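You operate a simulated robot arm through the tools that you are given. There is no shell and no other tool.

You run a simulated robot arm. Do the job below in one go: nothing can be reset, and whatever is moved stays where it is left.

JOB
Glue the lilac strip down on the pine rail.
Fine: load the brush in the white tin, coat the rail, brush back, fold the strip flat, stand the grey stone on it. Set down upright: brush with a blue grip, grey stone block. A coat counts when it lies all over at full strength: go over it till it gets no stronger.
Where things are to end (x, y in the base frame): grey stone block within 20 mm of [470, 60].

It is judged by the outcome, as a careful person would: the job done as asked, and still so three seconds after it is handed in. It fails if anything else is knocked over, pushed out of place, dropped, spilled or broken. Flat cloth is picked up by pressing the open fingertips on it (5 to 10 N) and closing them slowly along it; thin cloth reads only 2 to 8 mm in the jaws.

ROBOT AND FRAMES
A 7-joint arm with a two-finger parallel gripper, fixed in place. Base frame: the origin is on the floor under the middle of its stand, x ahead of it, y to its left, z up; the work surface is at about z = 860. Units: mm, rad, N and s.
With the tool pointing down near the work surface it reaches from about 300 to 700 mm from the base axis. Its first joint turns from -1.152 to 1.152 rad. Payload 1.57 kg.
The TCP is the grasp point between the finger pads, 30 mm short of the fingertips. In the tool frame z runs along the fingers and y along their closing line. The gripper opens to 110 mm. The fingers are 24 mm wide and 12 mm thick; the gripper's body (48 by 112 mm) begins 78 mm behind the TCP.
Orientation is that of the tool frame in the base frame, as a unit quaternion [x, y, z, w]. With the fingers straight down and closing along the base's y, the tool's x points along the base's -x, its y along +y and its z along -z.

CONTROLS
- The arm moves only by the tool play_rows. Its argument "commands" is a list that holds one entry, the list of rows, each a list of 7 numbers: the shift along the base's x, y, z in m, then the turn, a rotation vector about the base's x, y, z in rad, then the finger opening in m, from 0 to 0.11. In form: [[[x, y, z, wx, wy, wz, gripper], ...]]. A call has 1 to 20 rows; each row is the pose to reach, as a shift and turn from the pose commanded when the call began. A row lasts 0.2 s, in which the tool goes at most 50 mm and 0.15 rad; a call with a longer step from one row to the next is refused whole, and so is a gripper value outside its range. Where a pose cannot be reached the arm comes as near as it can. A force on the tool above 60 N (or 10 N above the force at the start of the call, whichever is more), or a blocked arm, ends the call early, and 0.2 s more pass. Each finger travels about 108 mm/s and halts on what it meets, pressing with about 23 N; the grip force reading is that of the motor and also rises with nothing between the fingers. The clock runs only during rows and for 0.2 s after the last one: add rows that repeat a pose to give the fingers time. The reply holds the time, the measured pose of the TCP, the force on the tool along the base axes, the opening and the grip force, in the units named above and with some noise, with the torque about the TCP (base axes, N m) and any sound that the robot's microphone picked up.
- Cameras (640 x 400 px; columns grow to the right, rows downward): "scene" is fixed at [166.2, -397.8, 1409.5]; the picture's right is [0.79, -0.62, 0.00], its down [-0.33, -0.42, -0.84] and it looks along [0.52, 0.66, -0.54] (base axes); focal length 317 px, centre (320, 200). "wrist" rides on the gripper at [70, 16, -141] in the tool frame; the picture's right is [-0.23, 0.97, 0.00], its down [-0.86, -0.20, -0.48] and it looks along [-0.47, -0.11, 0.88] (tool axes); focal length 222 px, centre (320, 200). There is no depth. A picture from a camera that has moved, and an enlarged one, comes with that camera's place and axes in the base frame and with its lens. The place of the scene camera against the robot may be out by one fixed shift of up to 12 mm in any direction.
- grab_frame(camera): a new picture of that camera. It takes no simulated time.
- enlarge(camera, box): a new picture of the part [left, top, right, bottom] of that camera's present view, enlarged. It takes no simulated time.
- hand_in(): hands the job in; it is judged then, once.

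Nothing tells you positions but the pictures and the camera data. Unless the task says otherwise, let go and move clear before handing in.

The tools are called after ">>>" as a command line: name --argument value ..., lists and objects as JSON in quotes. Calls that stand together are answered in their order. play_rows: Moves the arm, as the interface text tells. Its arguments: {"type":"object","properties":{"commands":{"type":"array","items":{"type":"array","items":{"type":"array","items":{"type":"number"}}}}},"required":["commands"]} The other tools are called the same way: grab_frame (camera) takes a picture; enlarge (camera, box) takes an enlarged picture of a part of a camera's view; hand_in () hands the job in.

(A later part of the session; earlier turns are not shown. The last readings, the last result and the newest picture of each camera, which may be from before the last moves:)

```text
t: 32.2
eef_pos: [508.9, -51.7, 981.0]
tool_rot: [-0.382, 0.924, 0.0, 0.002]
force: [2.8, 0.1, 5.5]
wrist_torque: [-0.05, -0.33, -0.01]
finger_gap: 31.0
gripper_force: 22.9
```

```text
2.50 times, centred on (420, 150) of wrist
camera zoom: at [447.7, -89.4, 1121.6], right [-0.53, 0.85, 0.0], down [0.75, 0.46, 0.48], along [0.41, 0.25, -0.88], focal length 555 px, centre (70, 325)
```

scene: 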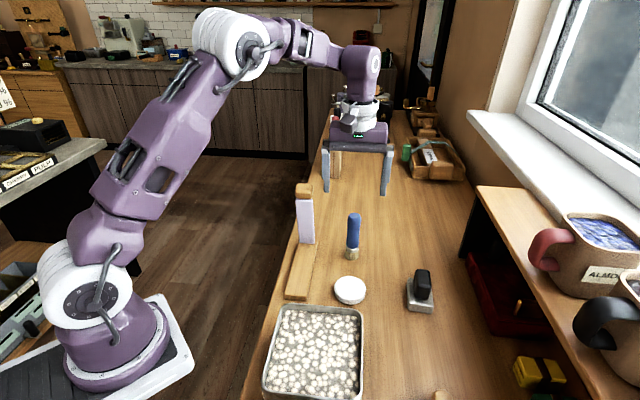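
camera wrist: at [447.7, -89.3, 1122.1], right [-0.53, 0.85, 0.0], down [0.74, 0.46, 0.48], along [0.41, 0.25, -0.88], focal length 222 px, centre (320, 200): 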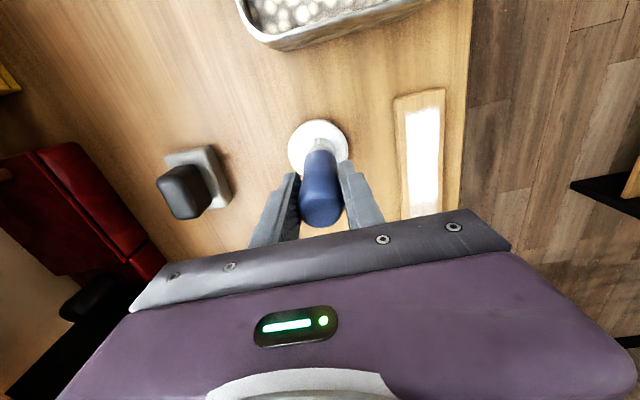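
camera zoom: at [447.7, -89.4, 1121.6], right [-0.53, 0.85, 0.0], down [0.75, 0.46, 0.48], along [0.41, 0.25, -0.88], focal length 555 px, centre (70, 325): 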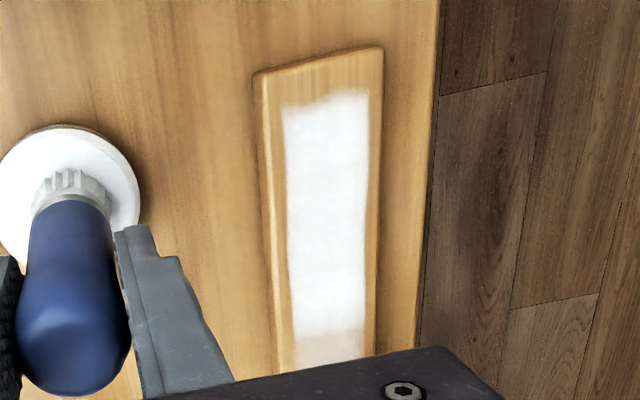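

The glue film covers a patch from about s=20 to 157 mm along the rail; the last ~28 mm by the strip is still faint. I'll carry the reloaded brush to s≈100 and work that end, tilting the tool back from the knob.

>>> play_rows --commands '[[[0, 0, 0.01, 0, 0, 0, 0.0], [0, 0, 0.028, 0, 0, 0, 0.0], [-0.004, 0.015, 0.034, 0, 0, 0, 0.0], [-0.01, 0.04, 0.034, 0, 0, 0, 0.0], [-0.017, 0.065, 0.034, 0, 0, 0, 0.0], [-0.023, 0.09, 0.034, 0, 0, 0, 0.0], [-0.029, 0.112, 0.034, 0, 0, 0, 0.0], [-0.0329, 0.1289, 0.03, 0, 0, 0, 0.0], [-0.0329, 0.1289, 0.018, 0, 0, 0, 0.0], [-0.0329, 0.1289, 0.008, 0, 0, 0, 0.0], [-0.0329, 0.1289, 0.002, 0, 0, 0, 0.0], [-0.0329, 0.1289, -0.001, 0, 0, 0, 0.0], [-0.0329, 0.1289, -0.002, 0, 0, 0, 0.0]]]'

>>> grab_frame --camera "scene"

>>> enlarge --camera "wrist" --box '[260, 60, 380, 180]'

```text
t: 35.0
eef_pos: [477.4, 77.0, 979.6]
tool_rot: [-0.382, 0.924, 0.0, 0.002]
force: [-1.8, 1.1, 11.6]
wrist_torque: [0.19, 0.3, 0.02]
finger_gap: 30.8
gripper_force: 22.9
```

```text
taken
```

scene: 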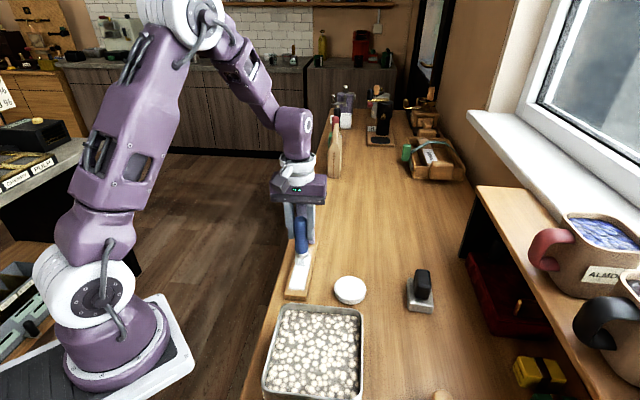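

```text
3.33 times, centred on (320, 120) of wrist
camera zoom: at [414.9, 39.4, 1120.0], right [-0.53, 0.85, 0.0], down [0.74, 0.46, 0.48], along [0.41, 0.25, -0.88], focal length 740 px, centre (320, 467)
```

zoom: 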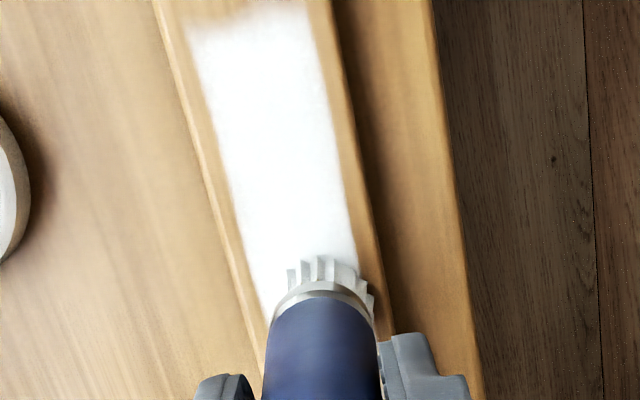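

>>> play_rows --commands '[[[0, 0, 0.001, 0, 0, 0, 0.0], [0.0035, 0.0035, 0.0012, 0.06, -0.06, 0, 0.0], [0.0071, 0.0071, 0.0014, 0.1236, -0.1232, 0, 0.0], [0.0071, 0.0071, 0.0012, 0.1236, -0.1232, 0, 0.0], [0.0036, 0.0106, 0.0012, 0.1236, -0.1232, 0, 0.0], [0.0071, 0.0071, 0.0012, 0.1236, -0.1232, 0, 0.0], [0.0106, 0.0036, 0.0012, 0.1236, -0.1232, 0, 0.0], [0.0071, 0.0071, 0.0012, 0.1236, -0.1232, 0, 0.0]]]'

>>> enlarge --camera "scene" --box '[265, 160, 345, 300]'

```text
t: 36.8
eef_pos: [485.1, 82.4, 980.1]
tool_rot: [-0.38, 0.921, 0.032, 0.083]
force: [4.2, -2.8, 10.4]
wrist_torque: [-0.32, -0.38, 0.0]
finger_gap: 31.1
gripper_force: 23.0
```

```text
2.86 times, centred on (305, 230) of scene
camera zoom: at [166.1, -397.9, 1409.5], right [0.79, -0.62, 0.0], down [-0.33, -0.42, -0.84], along [0.52, 0.66, -0.54], focal length 907 px, centre (363, 114)
```

zoom: 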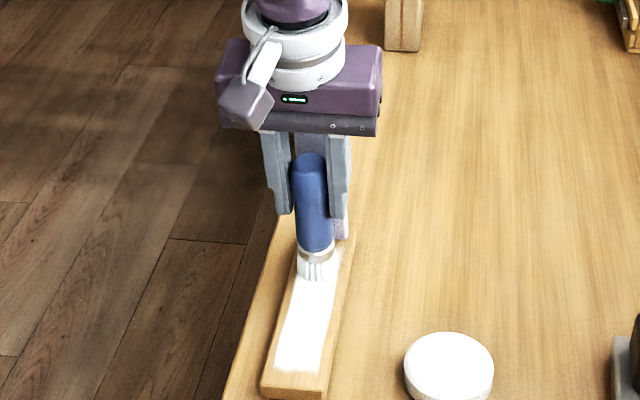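

>>> play_rows --commands '[[[0.0, 0.0, 0.0005, 0.03, -0.03, 0, 0.0], [0.002, 0.002, 0.0005, 0.062, -0.0615, 0, 0.0], [0.0037, 0.0038, 0.0003, 0.062, -0.0615, 0, 0.0], [0.0002, 0.0073, 0.0003, 0.062, -0.0615, 0, 0.0], [0.0037, 0.0038, 0.0, 0.062, -0.0615, 0, 0.0], [0.0072, 0.0003, 0.0, 0.062, -0.0615, 0, 0.0], [0.0037, 0.0038, 0.0, 0.062, -0.0615, 0, 0.0], [0.0, 0.0, 0.0, 0.062, -0.0615, 0, 0.0], [-0.0071, -0.0071, 0.0, 0.03, -0.03, 0, 0.0], [-0.0141, -0.0141, 0.0, 0.0, 0.0, 0, 0.0]]]'

>>> enlarge --camera "scene" --box '[265, 160, 345, 300]'

>>> grab_frame --camera "wrist"

```text
t: 39.0
eef_pos: [469.4, 68.9, 980.8]
tool_rot: [-0.38, 0.921, 0.033, 0.081]
force: [0.4, 0.7, -0.6]
wrist_torque: [-0.01, 0.0, -0.03]
finger_gap: 31.3
gripper_force: 22.5
```

```text
2.86 times, centred on (305, 230) of scene
camera zoom: at [166.2, -397.8, 1409.5], right [0.79, -0.62, 0.0], down [-0.33, -0.42, -0.84], along [0.52, 0.66, -0.54], focal length 907 px, centre (363, 114)
```

zoom: 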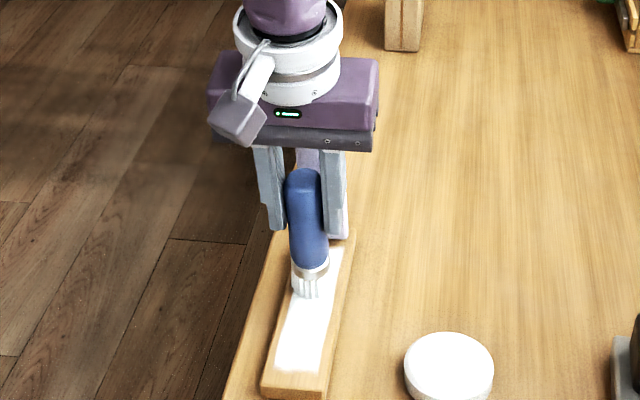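

```text
taken
camera wrist: at [390.8, 15.6, 1107.3], right [-0.53, 0.85, 0.04], down [0.68, 0.39, 0.62], along [0.51, 0.35, -0.78], focal length 222 px, centre (320, 200)
```

wrist: 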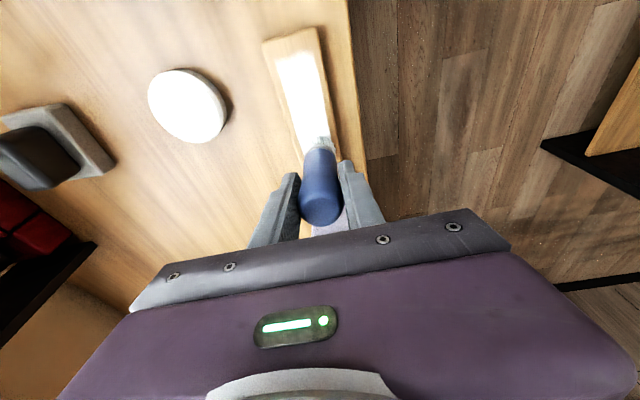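

>>> play_rows --commands '[[[0, 0, 0.012, -0.03, 0.03, 0, 0.0], [0, 0, 0.03, -0.08, 0.08, 0, 0.0], [0.004, -0.012, 0.0335, -0.1236, 0.1232, 0, 0.0], [0.011, -0.035, 0.0335, -0.1236, 0.1232, 0, 0.0], [0.019, -0.059, 0.0335, -0.1236, 0.1232, 0, 0.0], [0.027, -0.083, 0.0335, -0.1236, 0.1232, 0, 0.0], [0.034, -0.106, 0.0335, -0.1236, 0.1232, 0, 0.0], [0.0399, -0.1219, 0.0335, -0.1236, 0.1232, 0, 0.0], [0.0399, -0.1219, 0.0335, -0.1236, 0.1232, 0, 0.0]]]'

>>> enlarge --camera "scene" --box '[270, 210, 330, 300]'

>>> enlarge --camera "scene" --box '[280, 220, 380, 310]'

>>> enlarge --camera "wrist" --box '[360, 70, 460, 230]'

```text
t: 41.0
eef_pos: [508.5, -53.9, 1013.7]
tool_rot: [-0.381, 0.924, 0.0, 0.001]
force: [-0.2, -0.1, -1.1]
wrist_torque: [-0.06, -0.02, -0.02]
finger_gap: 31.1
gripper_force: 23.4
```

```text
4.44 times, centred on (300, 255) of scene
camera zoom: at [166.2, -397.8, 1409.5], right [0.79, -0.62, 0.0], down [-0.33, -0.42, -0.84], along [0.52, 0.66, -0.54], focal length 1411 px, centre (409, -44)
```

zoom: 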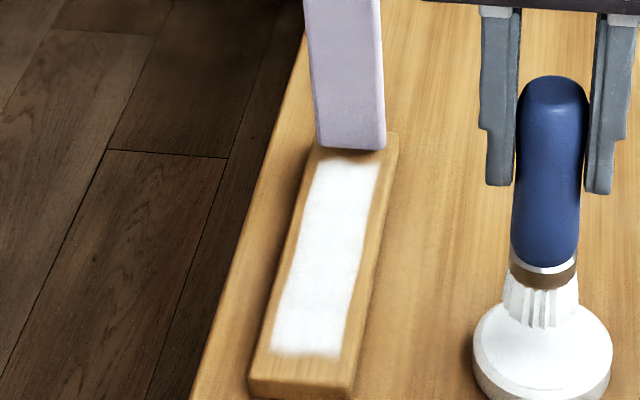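

```text
4.44 times, centred on (330, 265) of scene
camera zoom: at [166.2, -397.8, 1409.5], right [0.79, -0.62, 0.0], down [-0.33, -0.42, -0.84], along [0.52, 0.66, -0.54], focal length 1411 px, centre (276, -89)
```

zoom: 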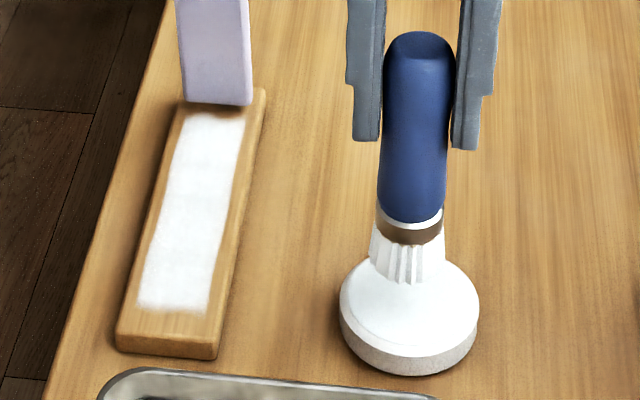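

```text
2.50 times, centred on (410, 150) of wrist
camera zoom: at [446.9, -89.9, 1154.9], right [-0.53, 0.85, 0.0], down [0.75, 0.46, 0.48], along [0.41, 0.25, -0.88], focal length 555 px, centre (95, 325)
```

zoom: 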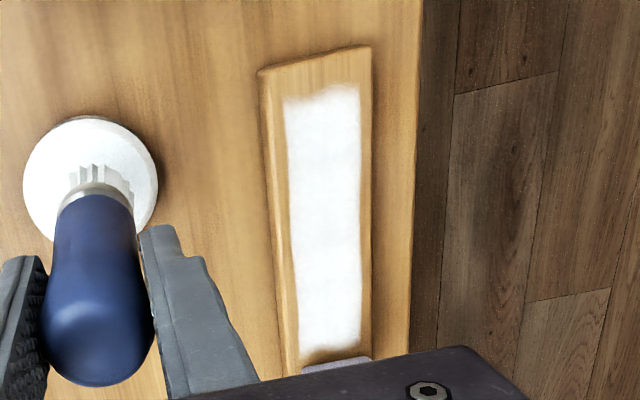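

The whole patch is now white up to the strip. To be sure it's at full strength, I'll reload once more and go over the full length again, then compare.

>>> play_rows --commands '[[[0, 0, -0.012, 0, 0, 0, 0.0], [0, 0, -0.024, 0, 0, 0, 0.0], [0, 0, -0.029, 0, 0, 0, 0.0], [0, 0, -0.0315, 0, 0, 0, 0.0], [0, 0, -0.0325, 0, 0, 0, 0.0], [0, 0, -0.0325, 0, 0, 0, 0.0], [0, 0, -0.0325, 0, 0, 0, 0.0], [0, 0, -0.02, 0, 0, 0, 0.0], [0, 0, 0.0, 0, 0, 0, 0.0], [-0.015, 0.01, 0.0, 0, 0, 0, 0.0], [-0.036, 0.026, 0.0, 0, 0, 0, 0.0], [-0.056, 0.041, 0.0, 0, 0, 0, 0.0], [-0.076, 0.056, 0.0, 0, 0, 0, 0.0], [-0.0893, 0.0723, 0.0, 0, 0, 0, 0.0], [-0.0893, 0.0723, -0.012, 0, 0, 0, 0.0], [-0.0893, 0.0723, -0.025, 0, 0, 0, 0.0], [-0.0893, 0.0723, -0.032, 0, 0, 0, 0.0], [-0.0893, 0.0723, -0.034, 0, 0, 0, 0.0]]]'

```text
t: 44.8
eef_pos: [421.3, 19.4, 979.8]
tool_rot: [-0.382, 0.924, -0.001, 0.001]
force: [0.0, 0.1, -0.8]
wrist_torque: [0.01, 0.03, 0.01]
finger_gap: 31.5
gripper_force: 23.1
```

>>> play_rows --commands '[[[0.0042, -0.0042, -0.001, 0, 0, 0, 0.0], [0.0128, 0.0044, -0.001, 0, 0, 0, 0.0], [0.0213, 0.013, -0.001, 0, 0, 0, 0.0], [0.0299, 0.0216, -0.001, 0, 0, 0, 0.0], [0.0385, 0.0302, -0.001, 0, 0, 0, 0.0], [0.0471, 0.0388, -0.001, 0, 0, 0, 0.0], [0.0556, 0.0474, -0.001, 0, 0, 0, 0.0], [0.0642, 0.056, -0.001, 0, 0, 0, 0.0], [0.06, 0.0602, -0.001, 0, 0, 0, 0.0], [0.0558, 0.0644, -0.001, 0, 0, 0, 0.0], [0.0472, 0.0558, -0.001, 0, 0, 0, 0.0], [0.0387, 0.0472, -0.001, 0, 0, 0, 0.0], [0.0301, 0.0386, -0.001, 0, 0, 0, 0.0], [0.0215, 0.03, -0.001, 0, 0, 0, 0.0], [0.0129, 0.0214, -0.001, 0, 0, 0, 0.0], [0.0044, 0.0128, -0.001, 0, 0, 0, 0.0], [-0.0042, 0.0042, -0.001, 0, 0, 0, 0.0], [0, 0, -0.001, 0, 0, 0, 0.0]]]'

>>> play_rows --commands '[[[0.0085, 0.0085, 0, 0, 0, 0, 0.0], [0.0169, 0.017, 0, 0, 0, 0, 0.0], [0.0254, 0.0255, 0, 0, 0, 0, 0.0], [0.0339, 0.034, 0, 0, 0, 0, 0.0], [0.0424, 0.0425, 0, 0, 0, 0, 0.0], [0.0508, 0.051, 0.0004, 0, 0, 0, 0.0], [0.0565, 0.0566, 0.0007, 0, 0, 0, 0.0], [0.06, 0.0602, 0.0012, 0.06, -0.06, 0, 0.0], [0.0636, 0.0637, 0.0014, 0.1236, -0.1232, 0, 0.0], [0.0601, 0.0672, 0.0014, 0.1236, -0.1232, 0, 0.0], [0.0672, 0.0601, 0.0014, 0.1236, -0.1232, 0, 0.0], [0.0636, 0.0637, 0.0014, 0.155, -0.154, 0, 0.0], [0.0673, 0.0675, 0.0012, 0.185, -0.185, 0, 0.0], [0.0638, 0.071, 0.0012, 0.185, -0.185, 0, 0.0], [0.0708, 0.064, 0.0012, 0.185, -0.185, 0, 0.0], [0.0673, 0.0675, 0.0012, 0.185, -0.185, 0, 0.0], [0.0636, 0.0637, 0.0012, 0.155, -0.154, 0, 0.0], [0.0565, 0.0566, 0.0012, 0.1236, -0.1232, 0, 0.0], [0.0495, 0.0495, 0.0012, 0.1236, -0.1232, 0, 0.0]]]'

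```text
t: 48.6
eef_pos: [420.0, 20.4, 978.9]
tool_rot: [-0.381, 0.924, -0.001, 0.001]
force: [-0.2, -0.5, 0.7]
wrist_torque: [0.1, 0.03, 0.0]
finger_gap: 31.2
gripper_force: 23.2
```

```text
t: 52.6
eef_pos: [469.2, 69.6, 978.8]
tool_rot: [-0.381, 0.921, 0.034, 0.08]
force: [-0.3, -0.3, 0.2]
wrist_torque: [-0.05, -0.09, 0.0]
finger_gap: 30.9
gripper_force: 23.0
```

>>> play_rows --commands '[[[0, 0, 0.012, -0.03, 0.03, 0, 0.0], [0, 0, 0.03, -0.08, 0.08, 0, 0.0], [0.008, -0.012, 0.034, -0.1236, 0.1232, 0, 0.0], [0.02, -0.03, 0.034, -0.1236, 0.1232, 0, 0.0], [0.034, -0.05, 0.034, -0.1236, 0.1232, 0, 0.0], [0.0495, -0.0706, 0.034, -0.1236, 0.1232, 0, 0.0], [0.0495, -0.0906, 0.034, -0.1236, 0.1232, 0, 0.0], [0.0495, -0.0906, 0.034, -0.1236, 0.1232, 0, 0.0]]]'

>>> enlarge --camera "scene" --box '[280, 220, 380, 310]'

>>> enlarge --camera "wrist" --box '[360, 70, 460, 230]'

>>> enlarge --camera "scene" --box '[280, 230, 330, 300]'

```text
t: 54.4
eef_pos: [519.4, -18.7, 1013.9]
tool_rot: [-0.382, 0.924, 0.0, 0.001]
force: [-0.9, -0.2, -1.3]
wrist_torque: [0.0, 0.03, -0.02]
finger_gap: 30.6
gripper_force: 22.9
```

```text
4.44 times, centred on (330, 265) of scene
camera zoom: at [166.2, -397.8, 1409.5], right [0.79, -0.62, 0.0], down [-0.33, -0.42, -0.84], along [0.52, 0.66, -0.54], focal length 1411 px, centre (276, -89)
```

zoom: 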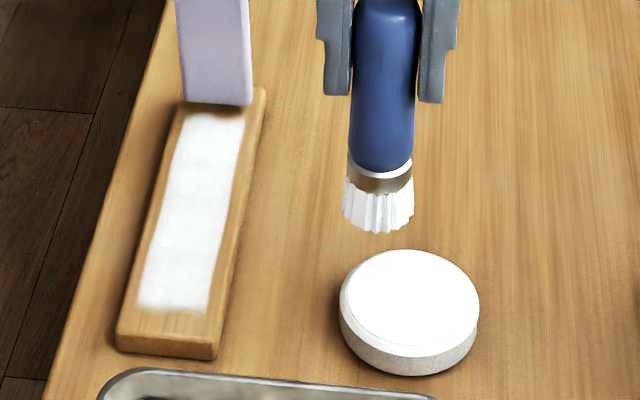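

```text
2.50 times, centred on (410, 150) of wrist
camera zoom: at [458.0, -56.8, 1153.7], right [-0.53, 0.85, 0.0], down [0.75, 0.46, 0.48], along [0.41, 0.25, -0.88], focal length 555 px, centre (95, 325)
```

zoom: 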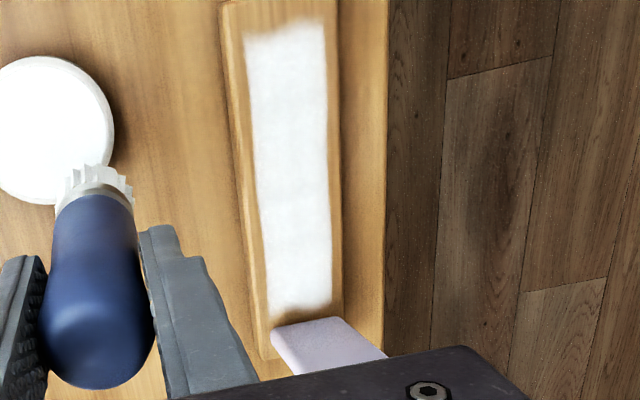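

```text
5.71 times, centred on (305, 265) of scene
camera zoom: at [166.2, -397.8, 1409.5], right [0.79, -0.62, 0.0], down [-0.33, -0.42, -0.84], along [0.52, 0.66, -0.54], focal length 1814 px, centre (406, -171)
```

zoom: 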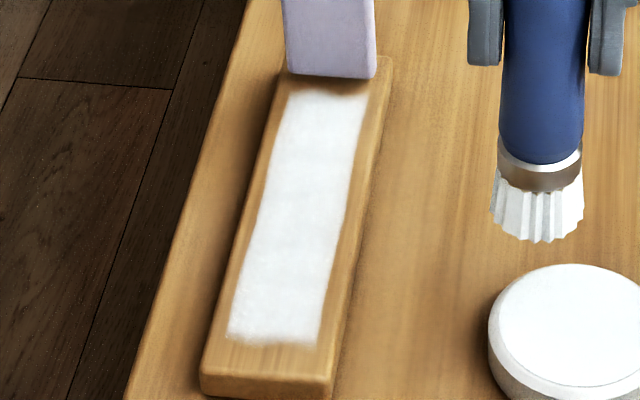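

The coat looks the same as before the extra pass — uniform white, no stronger. Now I take the brush back to its place at about (595, 32).

>>> play_rows --commands '[[[0.012, 0.008, 0, 0, 0, 0, 0.0], [0.03, 0.021, 0, 0, 0, 0, 0.0], [0.05, 0.035, 0, 0, 0, 0, 0.0], [0.068, 0.047, 0, 0, 0, 0, 0.0], [0.0758, 0.0528, 0, 0, 0, 0, 0.0], [0.0758, 0.0528, -0.012, 0, 0, 0, 0.0], [0.0758, 0.0528, -0.028, 0, 0, 0, 0.0], [0.0758, 0.0528, -0.04, 0, 0, 0, 0.0], [0.0758, 0.0528, -0.045, 0, 0, 0, 0.0], [0.0758, 0.0528, -0.047, 0, 0, 0, 0.0], [0.0758, 0.0528, -0.047, 0, 0, 0, 0.0]]]'

>>> enlarge --camera "scene" --box '[310, 180, 400, 280]'

```text
t: 56.8
eef_pos: [594.2, 33.3, 966.9]
tool_rot: [-0.382, 0.924, 0.0, 0.001]
force: [0.1, -0.1, -1.1]
wrist_torque: [-0.03, -0.02, 0.0]
finger_gap: 31.2
gripper_force: 22.9
```

```text
4.00 times, centred on (355, 230) of scene
camera zoom: at [166.2, -397.8, 1409.5], right [0.79, -0.62, 0.0], down [-0.33, -0.42, -0.84], along [0.52, 0.66, -0.54], focal length 1270 px, centre (180, 80)
```

zoom: 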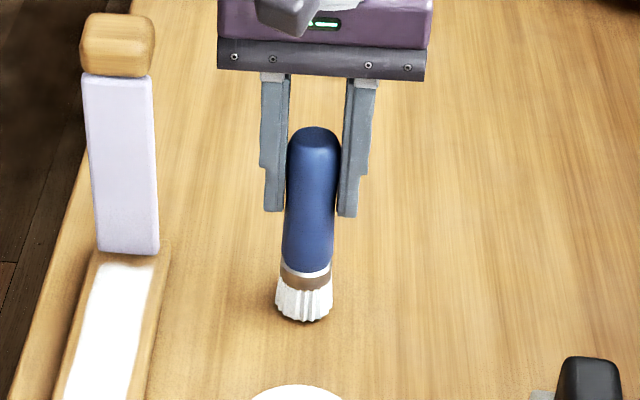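

>>> play_rows --commands '[[[0, 0, -0.001, 0, 0, 0, 0.0], [0, 0, -0.0015, 0, 0, 0, 0.0], [0, 0, -0.002, 0, 0, 0, 0.0]]]'

```text
t: 57.6
eef_pos: [594.7, 31.5, 964.8]
tool_rot: [-0.381, 0.925, 0.0, 0.001]
force: [-0.1, -0.5, -1.5]
wrist_torque: [0.02, -0.02, -0.01]
finger_gap: 30.8
gripper_force: 22.9
```

>>> play_rows --commands '[[[0, 0, -0.0005, 0, 0, 0, 0.0], [0, 0, -0.001, 0, 0, 0, 0.0]]]'

```text
t: 58.2
eef_pos: [594.5, 30.3, 964.4]
tool_rot: [-0.382, 0.924, 0.001, 0.001]
force: [-0.3, -0.6, -1.7]
wrist_torque: [0.04, 0.01, 0.03]
finger_gap: 31.0
gripper_force: 23.4
```

>>> play_rows --commands '[[[0, 0, -0.0005, 0, 0, 0, 0.0], [0, 0, -0.001, 0, 0, 0, 0.0]]]'

```text
t: 58.8
eef_pos: [596.0, 31.7, 964.2]
tool_rot: [-0.381, 0.925, -0.001, 0.001]
force: [-1.7, 0.4, 15.8]
wrist_torque: [0.15, -0.02, -0.08]
finger_gap: 30.7
gripper_force: 22.8
```

The brush is standing on the table (contact felt at TCP z≈963.5). I'll relax the push and open slowly.

>>> play_rows --commands '[[[0, 0, 0.0004, 0, 0, 0, 0.0], [0, 0, 0.0004, 0, 0, 0, 0.0], [0, 0, 0.0004, 0, 0, 0, 0.028], [0, 0, 0.0004, 0, 0, 0, 0.032], [0, 0, 0.0004, 0, 0, 0, 0.036], [0, 0, 0.0004, 0, 0, 0, 0.044], [0, 0, 0.0004, 0, 0, 0, 0.056], [0, 0, 0.0004, 0, 0, 0, 0.07], [0, 0, 0.0004, 0, 0, 0, 0.07]]]'

>>> enlarge --camera "scene" --box '[310, 180, 400, 280]'

>>> grab_frame --camera "wrist"

```text
t: 60.8
eef_pos: [595.2, 31.7, 962.4]
tool_rot: [-0.382, 0.924, 0.0, 0.001]
force: [-0.1, 0.5, -1.4]
wrist_torque: [0.02, -0.04, -0.01]
finger_gap: 69.9
gripper_force: 0.0
```

```text
4.00 times, centred on (355, 230) of scene
camera zoom: at [166.2, -397.8, 1409.5], right [0.79, -0.62, 0.0], down [-0.33, -0.42, -0.84], along [0.52, 0.66, -0.54], focal length 1270 px, centre (180, 80)
```

zoom: 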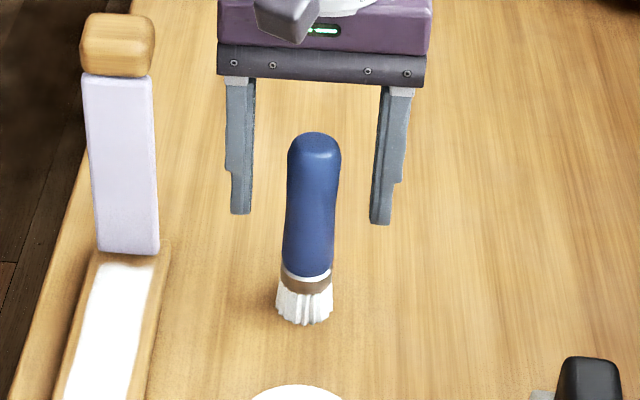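

```text
taken
camera wrist: at [532.5, -5.6, 1103.5], right [-0.53, 0.85, 0.0], down [0.75, 0.46, 0.48], along [0.41, 0.25, -0.88], focal length 222 px, centre (320, 200)
```

wrist: 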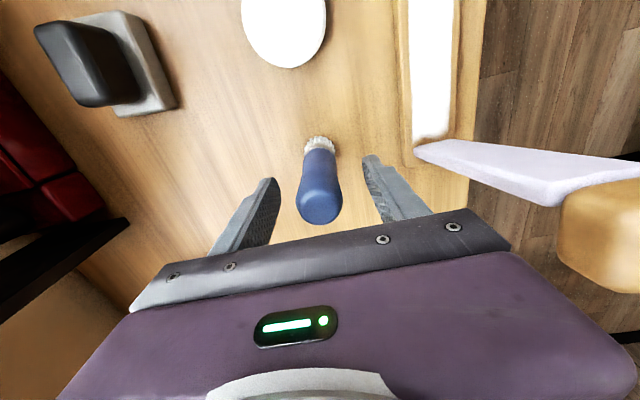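

The brush stands upright in its place. I'll rise clear and move beyond the strip to look down on it and its knob before folding.

>>> play_rows --commands '[[[0, 0, 0.01, 0, 0, 0, 0.08], [0, 0, 0.03, 0, 0, 0, 0.08], [0, 0, 0.06, 0, 0, 0, 0.08], [0, 0, 0.095, 0, 0, 0, 0.08], [0, 0, 0.13, 0, 0, 0, 0.08], [0, 0, 0.165, 0, 0, 0, 0.08], [0, 0, 0.195, 0, 0, 0, 0.08], [-0.01, 0.02, 0.2, 0, 0, 0, 0.08], [-0.025, 0.05, 0.2, 0, 0, 0, 0.08], [-0.04, 0.08, 0.2, 0, 0, 0, 0.08], [-0.0548, 0.1082, 0.2, 0, 0, 0, 0.08], [-0.0548, 0.1082, 0.2, 0, 0, 0, 0.08]]]'

>>> grab_frame --camera "wrist"

>>> enlarge --camera "wrist" --box '[240, 60, 400, 180]'

>>> grab_frame --camera "scene"

```text
t: 63.4
eef_pos: [537.8, 139.1, 1165.5]
tool_rot: [-0.382, 0.924, 0.0, -0.001]
force: [0.1, -0.2, 0.1]
wrist_torque: [0.01, -0.02, 0.01]
finger_gap: 80.1
gripper_force: 0.1
```

```text
taken
camera wrist: at [476.2, 101.4, 1304.8], right [-0.53, 0.85, 0.0], down [0.75, 0.46, 0.48], along [0.41, 0.25, -0.88], focal length 222 px, centre (320, 200)
```

wrist: 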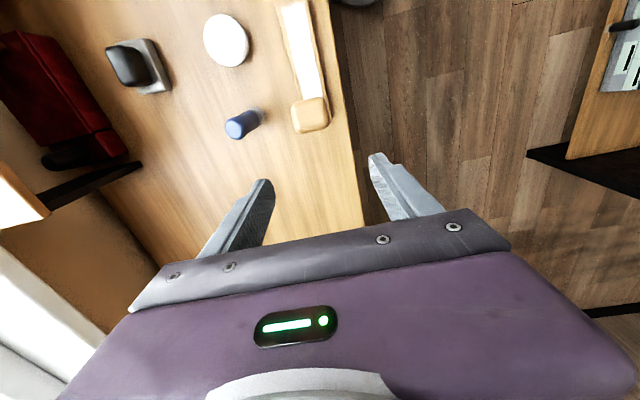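

```text
3.33 times, centred on (320, 120) of wrist
camera zoom: at [476.2, 101.4, 1304.8], right [-0.53, 0.85, 0.0], down [0.75, 0.46, 0.48], along [0.41, 0.25, -0.88], focal length 740 px, centre (320, 467)
```

zoom: 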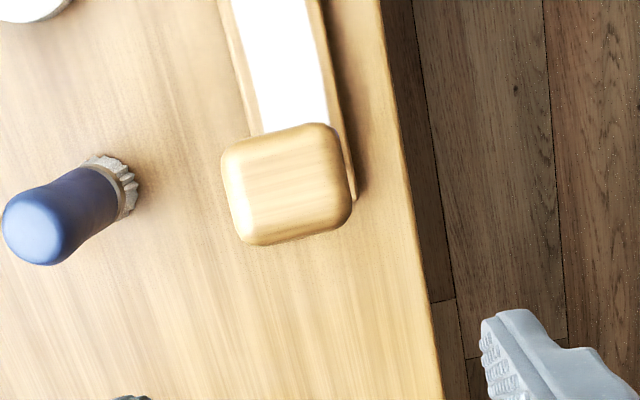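

```text
taken
```

scene: 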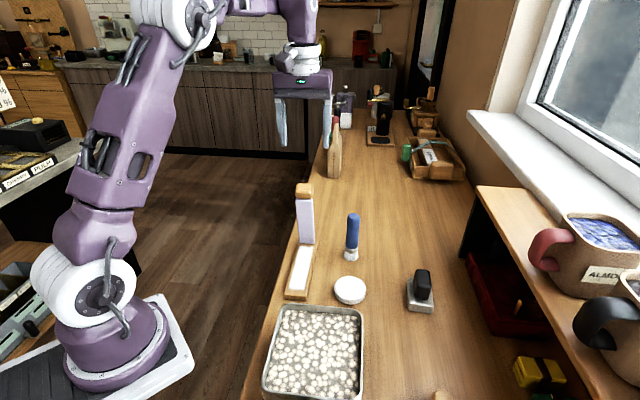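

The knob sits at about s=147 mm along the rail, centred on its axis, i.e. (511, 111), z 1020–1050. I'll move straight above it with the fingers ready to close across its width.

>>> play_rows --commands '[[[-0.01, -0.01, -0.005, 0, 0, 0, 0.08], [-0.02, -0.02, -0.015, 0, 0, 0, 0.08], [-0.0297, -0.0301, -0.03, 0, 0, 0, 0.08], [-0.0297, -0.0301, -0.045, 0, 0, 0, 0.08], [-0.0297, -0.0301, -0.0536, 0, 0, 0, 0.08], [-0.0297, -0.0301, -0.0536, 0, 0, 0, 0.08]]]'

>>> grab_frame --camera "wrist"

>>> enlarge --camera "scene" --box '[260, 120, 360, 270]'

```text
t: 64.8
eef_pos: [510.4, 109.4, 1109.3]
tool_rot: [-0.381, 0.924, 0.001, 0.002]
force: [-0.2, -0.2, -0.5]
wrist_torque: [-0.03, -0.01, -0.02]
finger_gap: 80.0
gripper_force: 0.1
```

```text
taken
camera wrist: at [448.8, 72.5, 1250.2], right [-0.53, 0.85, 0.0], down [0.75, 0.46, 0.48], along [0.41, 0.25, -0.88], focal length 222 px, centre (320, 200)
```

wrist: 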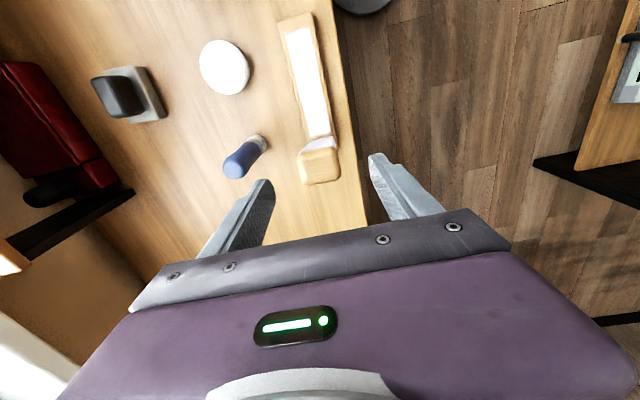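

```text
2.67 times, centred on (310, 195) of scene
camera zoom: at [166.2, -397.8, 1409.5], right [0.79, -0.62, 0.0], down [-0.33, -0.42, -0.84], along [0.52, 0.66, -0.54], focal length 846 px, centre (347, 213)
```

zoom: 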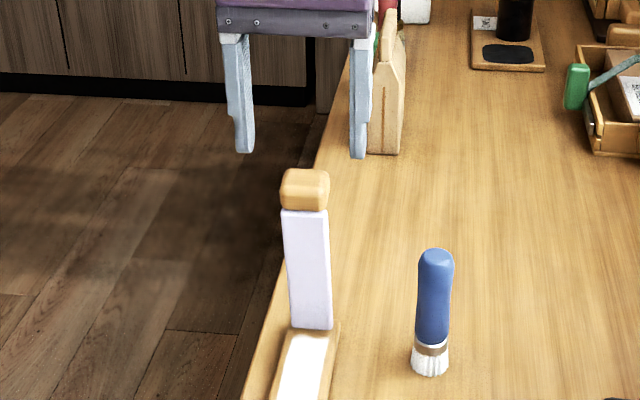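

>>> enlarge --camera "wrist" --box '[260, 110, 380, 200]'

```text
4.44 times, centred on (320, 155) of wrist
camera zoom: at [448.8, 72.5, 1250.2], right [-0.53, 0.85, 0.0], down [0.75, 0.46, 0.48], along [0.41, 0.25, -0.88], focal length 987 px, centre (320, 400)
```

zoom: 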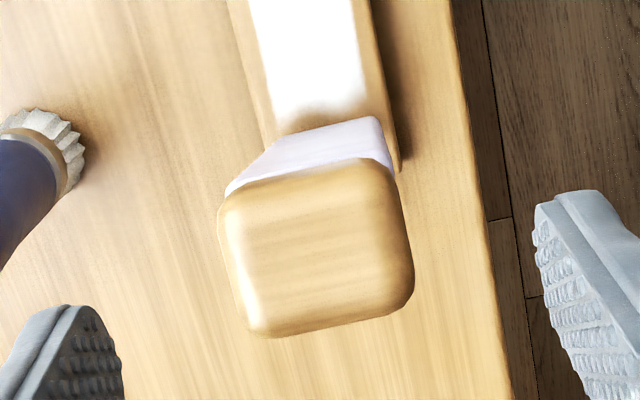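

The knob is centred between the fingers. I'll descend so the fingertips span the knob (TCP z≈1051) and close gently across its width.

>>> play_rows --commands '[[[0.0007, 0.0018, -0.01, 0, 0, 0, 0.08], [0.0007, 0.0018, -0.025, 0, 0, 0, 0.08], [0.0007, 0.0018, -0.04, 0, 0, 0, 0.075], [0.0007, 0.0018, -0.052, 0, 0, 0, 0.07], [0.0007, 0.0018, -0.059, 0, 0, 0, 0.065], [0.0007, 0.0018, -0.059, 0, 0, 0, 0.06], [0.0007, 0.0018, -0.059, 0, 0, 0, 0.055]]]'

>>> enlarge --camera "scene" --box '[260, 150, 360, 270]'

>>> enlarge --camera "wrist" --box '[240, 110, 400, 230]'

```text
t: 66.4
eef_pos: [511.5, 111.7, 1049.2]
tool_rot: [-0.383, 0.924, 0.0, 0.0]
force: [-0.4, -0.8, 0.8]
wrist_torque: [0.0, -0.03, 0.01]
finger_gap: 55.0
gripper_force: 0.0
```

```text
3.33 times, centred on (310, 210) of scene
camera zoom: at [166.2, -397.8, 1409.5], right [0.79, -0.62, 0.0], down [-0.33, -0.42, -0.84], along [0.52, 0.66, -0.54], focal length 1058 px, centre (353, 167)
```

zoom: 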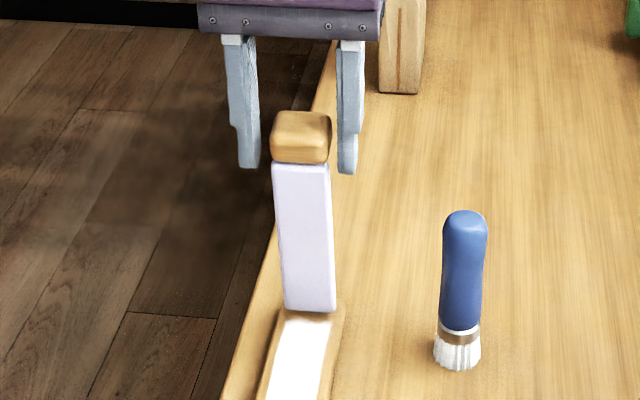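

```text
3.33 times, centred on (320, 170) of wrist
camera zoom: at [449.8, 74.5, 1190.5], right [-0.53, 0.85, 0.0], down [0.75, 0.46, 0.48], along [0.41, 0.25, -0.88], focal length 740 px, centre (320, 300)
```

zoom: 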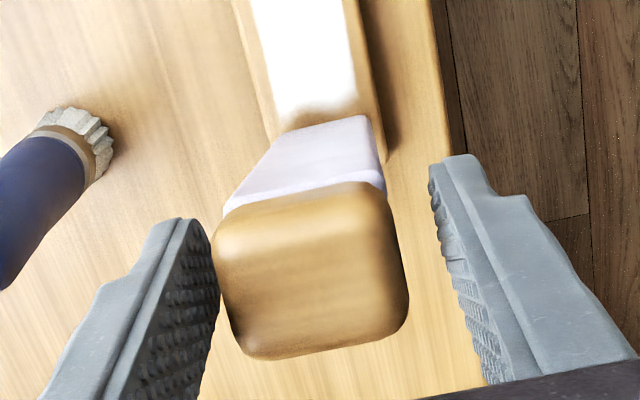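

>>> play_rows --commands '[[[0.001, -0.0011, 0, 0, 0, 0, 0.052], [0.001, -0.0011, 0, 0, 0, 0, 0.048], [0.001, -0.0011, 0, 0, 0, 0, 0.045], [0.001, -0.0011, 0, 0, 0, 0, 0.042], [0.001, -0.0011, 0, 0, 0, 0, 0.039], [0.001, -0.0011, 0, 0, 0, 0, 0.035], [0.001, -0.0011, 0, 0, 0, 0, 0.03], [0.001, -0.0011, 0, 0, 0, 0, 0.02], [0.001, -0.0011, 0, 0, 0, 0, 0.01], [0.001, -0.0011, 0, 0, 0, 0, 0.01]]]'

>>> enlarge --camera "scene" --box '[260, 150, 360, 270]'

>>> enlarge --camera "wrist" --box '[240, 110, 400, 230]'

```text
t: 68.6
eef_pos: [513.3, 110.1, 1051.5]
tool_rot: [-0.382, 0.924, -0.001, 0.0]
force: [6.5, -5.5, -2.0]
wrist_torque: [-0.14, -0.17, 0.2]
finger_gap: 39.5
gripper_force: 44.7
```

```text
3.33 times, centred on (310, 210) of scene
camera zoom: at [166.4, -398.0, 1409.4], right [0.79, -0.62, 0.0], down [-0.33, -0.42, -0.84], along [0.52, 0.66, -0.54], focal length 1058 px, centre (353, 167)
```

zoom: 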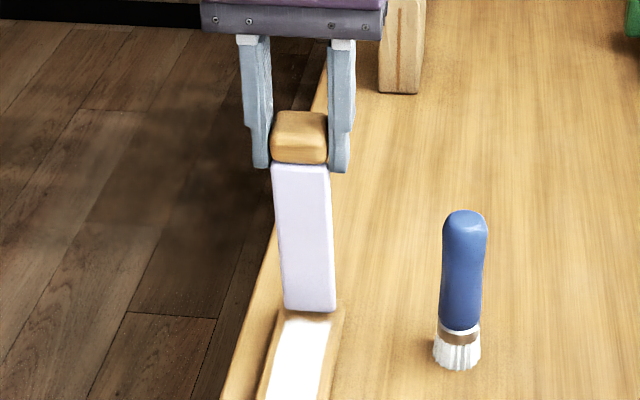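

```text
3.33 times, centred on (320, 170) of wrist
camera zoom: at [451.3, 73.1, 1190.9], right [-0.53, 0.85, 0.0], down [0.75, 0.46, 0.48], along [0.41, 0.25, -0.88], focal length 740 px, centre (320, 300)
```

zoom: 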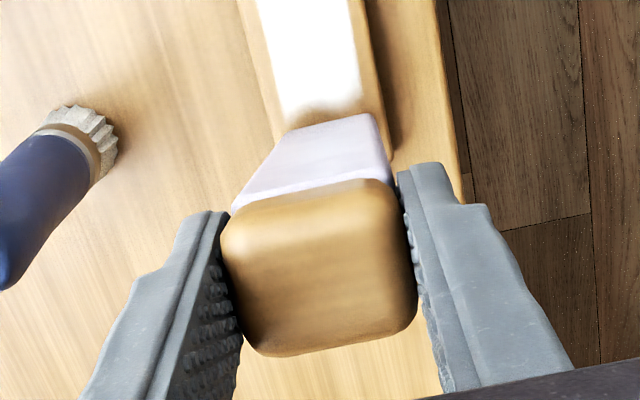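

The knob is held (39.5 mm). I'll start folding along an arc about the strip's foot toward the near end, in small steps while watching the force.

>>> play_rows --commands '[[[0.0007, -0.0007, 0, 0, 0, 0, 0.01], [-0.0039, -0.0052, -0.0008, 0.0136, -0.0136, 0, 0.01], [-0.0084, -0.0098, -0.0016, 0.0272, -0.0271, 0, 0.01], [-0.0135, -0.0149, -0.0031, 0.0427, -0.0425, 0, 0.01], [-0.0186, -0.02, -0.0048, 0.0581, -0.0579, 0, 0.01], [-0.0186, -0.02, -0.0048, 0.0581, -0.0579, 0, 0.01]]]'

>>> enlarge --camera "scene" --box '[260, 150, 360, 290]'

```text
t: 70.0
eef_pos: [493.5, 90.6, 1046.1]
tool_rot: [-0.381, 0.923, 0.015, 0.04]
force: [4.5, 0.2, 19.0]
wrist_torque: [0.86, -1.04, 0.28]
finger_gap: 40.0
gripper_force: 44.8
```

```text
2.86 times, centred on (310, 220) of scene
camera zoom: at [166.0, -397.9, 1409.5], right [0.79, -0.62, 0.0], down [-0.33, -0.42, -0.84], along [0.52, 0.66, -0.54], focal length 907 px, centre (349, 143)
```

zoom: 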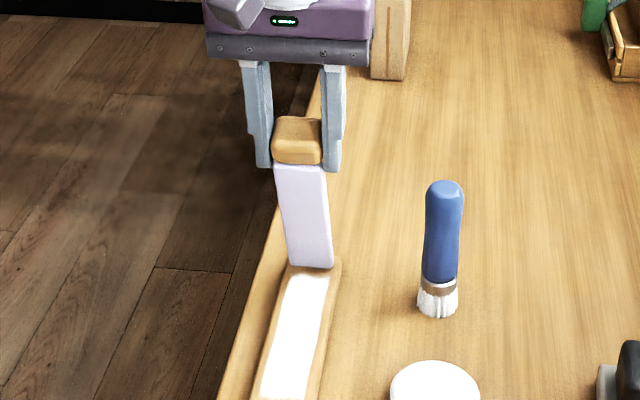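

There's some push along the strip (19 N up) and twist because the tool turned less than the strip. I'll raise the arc by 1 mm and turn the tool fully with the strip from here on.

>>> play_rows --commands '[[[0, 0, 0.001, 0.015, -0.015, 0, 0.01], [-0.0052, -0.0052, -0.001, 0.04, -0.04, 0, 0.01], [-0.0104, -0.0104, -0.0033, 0.075, -0.075, 0, 0.01], [-0.0154, -0.0154, -0.006, 0.107, -0.107, 0, 0.01], [-0.0205, -0.0205, -0.009, 0.1386, -0.1382, 0, 0.01], [-0.0205, -0.0205, -0.009, 0.1386, -0.1382, 0, 0.01]]]'

>>> enlarge --camera "scene" --box '[260, 150, 360, 290]'

>>> enlarge --camera "wrist" --box '[240, 110, 400, 230]'

```text
t: 71.4
eef_pos: [473.0, 70.9, 1035.1]
tool_rot: [-0.377, 0.916, 0.053, 0.127]
force: [7.1, -1.7, -24.2]
wrist_torque: [-0.91, 0.7, -0.11]
finger_gap: 39.6
gripper_force: 45.1
```

```text
2.86 times, centred on (310, 220) of scene
camera zoom: at [166.8, -397.8, 1409.4], right [0.79, -0.62, 0.0], down [-0.33, -0.42, -0.84], along [0.52, 0.66, -0.54], focal length 907 px, centre (349, 143)
```

zoom: 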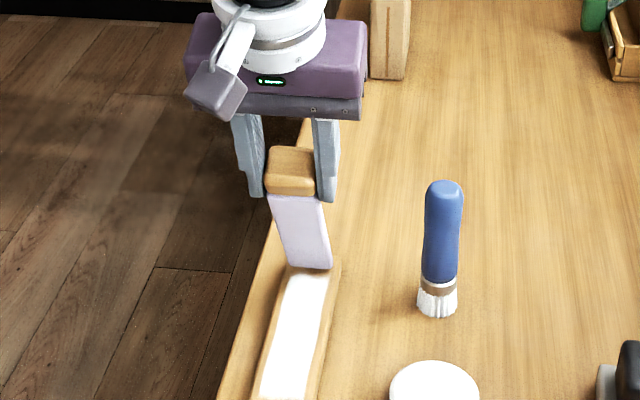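

```text
3.33 times, centred on (320, 170) of wrist
camera zoom: at [385.5, 6.9, 1152.0], right [-0.53, 0.84, 0.06], down [0.63, 0.35, 0.69], along [0.56, 0.41, -0.72], focal length 740 px, centre (320, 300)
```

zoom: 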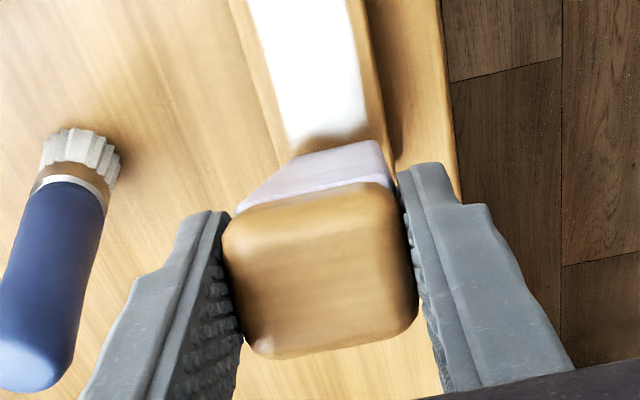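

>>> play_rows --commands '[[[0, 0, -0.0008, -0.018, 0.018, 0, 0.01], [-0.0049, -0.0049, -0.0043, 0.0124, -0.0123, 0, 0.01], [-0.0097, -0.0097, -0.0078, 0.0433, -0.0431, 0, 0.01], [-0.0097, -0.0097, -0.0078, 0.0433, -0.0431, 0, 0.01]]]'

```text
t: 72.4
eef_pos: [462.9, 60.6, 1027.7]
tool_rot: [-0.376, 0.911, 0.065, 0.158]
force: [-10.3, -4.7, 28.7]
wrist_torque: [0.66, -0.49, 0.22]
finger_gap: 39.7
gripper_force: 44.9
```

>>> play_rows --commands '[[[-0.0002, -0.0002, 0.0006, 0.012, -0.012, 0, 0.01], [-0.0049, -0.005, -0.0033, 0.0433, -0.0431, 0, 0.01], [-0.0095, -0.0095, -0.0075, 0.0741, -0.0739, 0, 0.01], [-0.0095, -0.0095, -0.0075, 0.0741, -0.0739, 0, 0.01]]]'

```text
t: 73.4
eef_pos: [454.0, 51.0, 1019.6]
tool_rot: [-0.374, 0.901, 0.086, 0.203]
force: [1.2, 2.2, -15.2]
wrist_torque: [-0.94, 0.56, -0.09]
finger_gap: 39.6
gripper_force: 45.0
```

>>> play_rows --commands '[[[-0.0042, -0.0042, -0.0047, 0.021, -0.021, 0, 0.01], [-0.0085, -0.0085, -0.0095, 0.0519, -0.0517, 0, 0.01], [-0.0126, -0.0127, -0.0145, 0.0828, -0.0826, 0, 0.01], [-0.0126, -0.0127, -0.0145, 0.0828, -0.0826, 0, 0.01]]]'

>>> enlarge --camera "scene" --box '[250, 150, 370, 310]'

```text
t: 74.4
eef_pos: [441.3, 39.2, 1007.3]
tool_rot: [-0.367, 0.888, 0.106, 0.256]
force: [5.6, 7.9, -0.7]
wrist_torque: [0.86, -0.78, 0.09]
finger_gap: 39.5
gripper_force: 44.8
```

```text
2.50 times, centred on (310, 230) of scene
camera zoom: at [166.3, -397.6, 1409.5], right [0.79, -0.62, 0.0], down [-0.33, -0.42, -0.84], along [0.52, 0.66, -0.54], focal length 794 px, centre (345, 125)
```

zoom: 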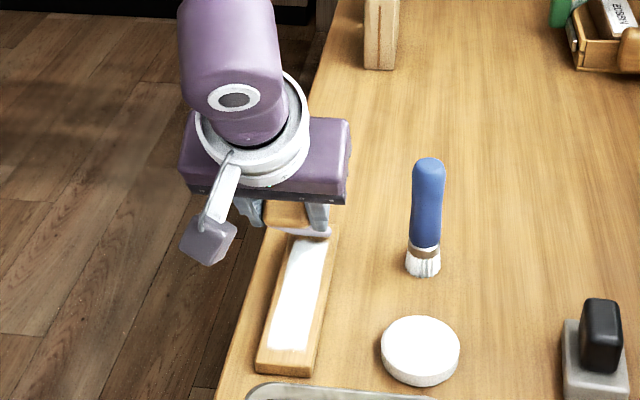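

The fold is going well (force now small). Continuing the arc in small steps.

>>> play_rows --commands '[[[-0.0038, -0.0038, -0.0053, 0.0408, -0.0407, 0, 0.01], [-0.0077, -0.0077, -0.0108, 0.0717, -0.0715, 0, 0.01], [-0.0114, -0.0114, -0.0165, 0.1026, -0.1023, 0, 0.01], [-0.0114, -0.0114, -0.0165, 0.1026, -0.1023, 0, 0.01]]]'

```text
t: 75.4
eef_pos: [429.5, 26.2, 989.8]
tool_rot: [-0.358, 0.867, 0.133, 0.32]
force: [2.3, -4.8, -9.0]
wrist_torque: [-1.32, 0.53, -0.24]
finger_gap: 39.4
gripper_force: 44.5
```

>>> play_rows --commands '[[[-0.0034, -0.0034, -0.006, 0.0185, -0.0185, 0, 0.01], [-0.0066, -0.0067, -0.0122, 0.0433, -0.0431, 0, 0.01], [-0.0097, -0.0098, -0.0186, 0.0643, -0.0641, 0, 0.01], [-0.0126, -0.0127, -0.0251, 0.0865, -0.0863, 0, 0.01], [-0.0126, -0.0127, -0.0251, 0.0865, -0.0863, 0, 0.01]]]'

>>> enlarge --camera "scene" --box '[240, 150, 400, 330]'

>>> grab_frame --camera "wrist"

```text
t: 76.3
eef_pos: [431.2, 29.4, 962.0]
tool_rot: [-0.357, 0.848, 0.159, 0.359]
force: [-20.7, -3.7, 15.7]
wrist_torque: [-1.01, -1.83, -1.3]
finger_gap: 39.8
gripper_force: 44.5
out of reach, approached as far as the arm can: row 2, 3, 4
stopped in row 4: the force on the tool passed its limit at 68 N (the readings are from after the stop); the commanded pose is now the measured one
```

```text
2.22 times, centred on (320, 240) of scene
camera zoom: at [165.4, -397.9, 1409.6], right [0.79, -0.62, 0.0], down [-0.33, -0.42, -0.84], along [0.52, 0.66, -0.54], focal length 705 px, centre (320, 111)
```

zoom: 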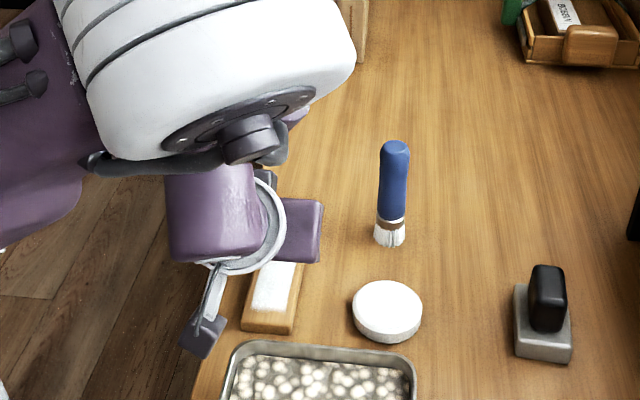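

```text
taken
camera wrist: at [314.3, -68.7, 1009.1], right [-0.59, 0.79, 0.18], down [0.32, 0.03, 0.95], along [0.74, 0.61, -0.27], focal length 222 px, centre (320, 200)
```

wrist: 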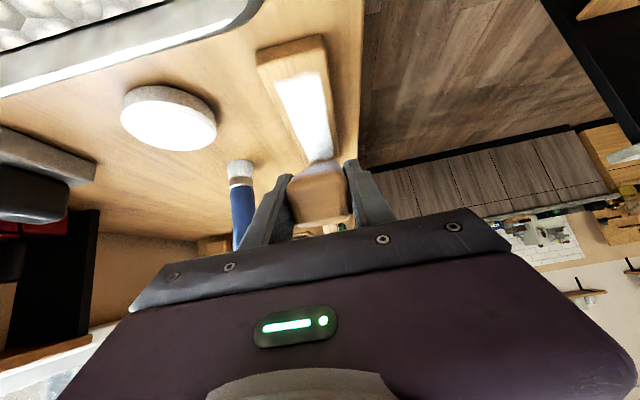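

The arm ran out of reach at this tilt and stopped on force. The rail hasn't moved. I'll look closely before relieving the stress.

>>> enlarge --camera "wrist" --box '[240, 30, 400, 240]'

>>> enlarge --camera "scene" --box '[270, 210, 350, 320]'

```text
1.90 times, centred on (320, 135) of wrist
camera zoom: at [314.3, -68.7, 1009.1], right [-0.59, 0.79, 0.18], down [0.32, 0.03, 0.95], along [0.74, 0.61, -0.27], focal length 423 px, centre (320, 324)
```

zoom: 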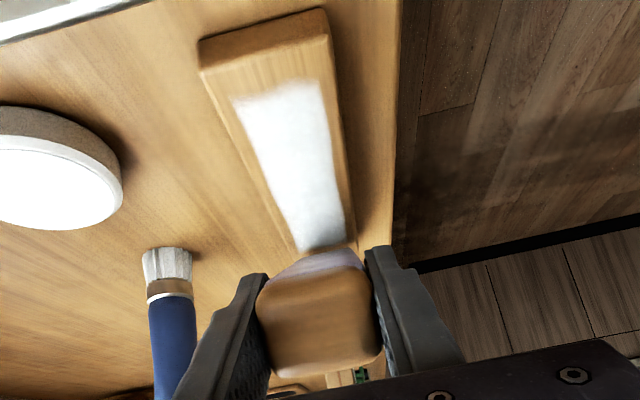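

```text
3.64 times, centred on (310, 265) of scene
camera zoom: at [165.4, -397.9, 1409.6], right [0.79, -0.62, 0.0], down [-0.33, -0.42, -0.84], along [0.52, 0.66, -0.54], focal length 1154 px, centre (356, -36)
```

zoom: 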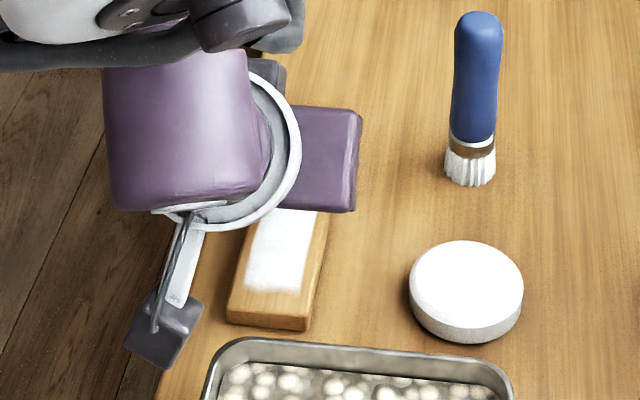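

>>> play_rows --commands '[[[0.0003, 0.0003, 0.0009, -0.037, 0.037, 0, 0.01], [0.0006, 0.0006, 0.0018, -0.074, 0.074, 0, 0.01], [0.0008, 0.0008, 0.0027, -0.111, 0.111, 0, 0.01], [0.0008, 0.0008, 0.0027, -0.148, 0.1479, 0, 0.01], [0.0008, 0.0008, 0.0027, -0.148, 0.1479, 0, 0.01]]]'

>>> enlarge --camera "wrist" --box '[240, 30, 400, 240]'

>>> enlarge --camera "scene" --box '[250, 170, 370, 320]'

```text
t: 77.5
eef_pos: [432.7, 28.7, 965.5]
tool_rot: [-0.369, 0.882, 0.121, 0.268]
force: [-9.9, 18.6, 8.1]
wrist_torque: [-0.45, -2.62, -1.16]
finger_gap: 40.3
gripper_force: 45.4
```

```text
1.90 times, centred on (320, 135) of wrist
camera zoom: at [325.2, -57.5, 1042.1], right [-0.56, 0.81, 0.14], down [0.46, 0.16, 0.87], along [0.69, 0.56, -0.47], focal length 423 px, centre (320, 324)
```

zoom: 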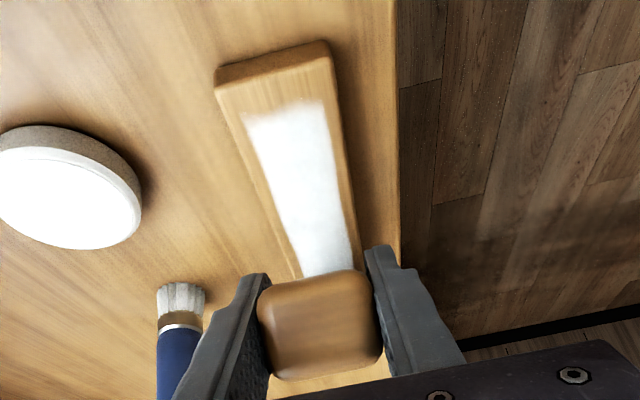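

```text
2.67 times, centred on (310, 245) of scene
camera zoom: at [165.7, -397.3, 1409.7], right [0.79, -0.62, 0.0], down [-0.33, -0.42, -0.84], along [0.52, 0.66, -0.54], focal length 846 px, centre (347, 80)
```

zoom: 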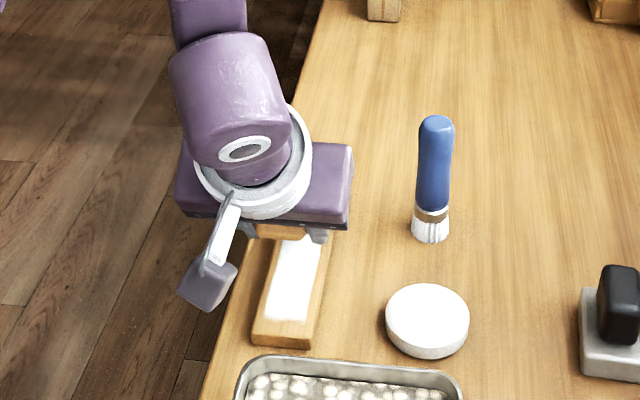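

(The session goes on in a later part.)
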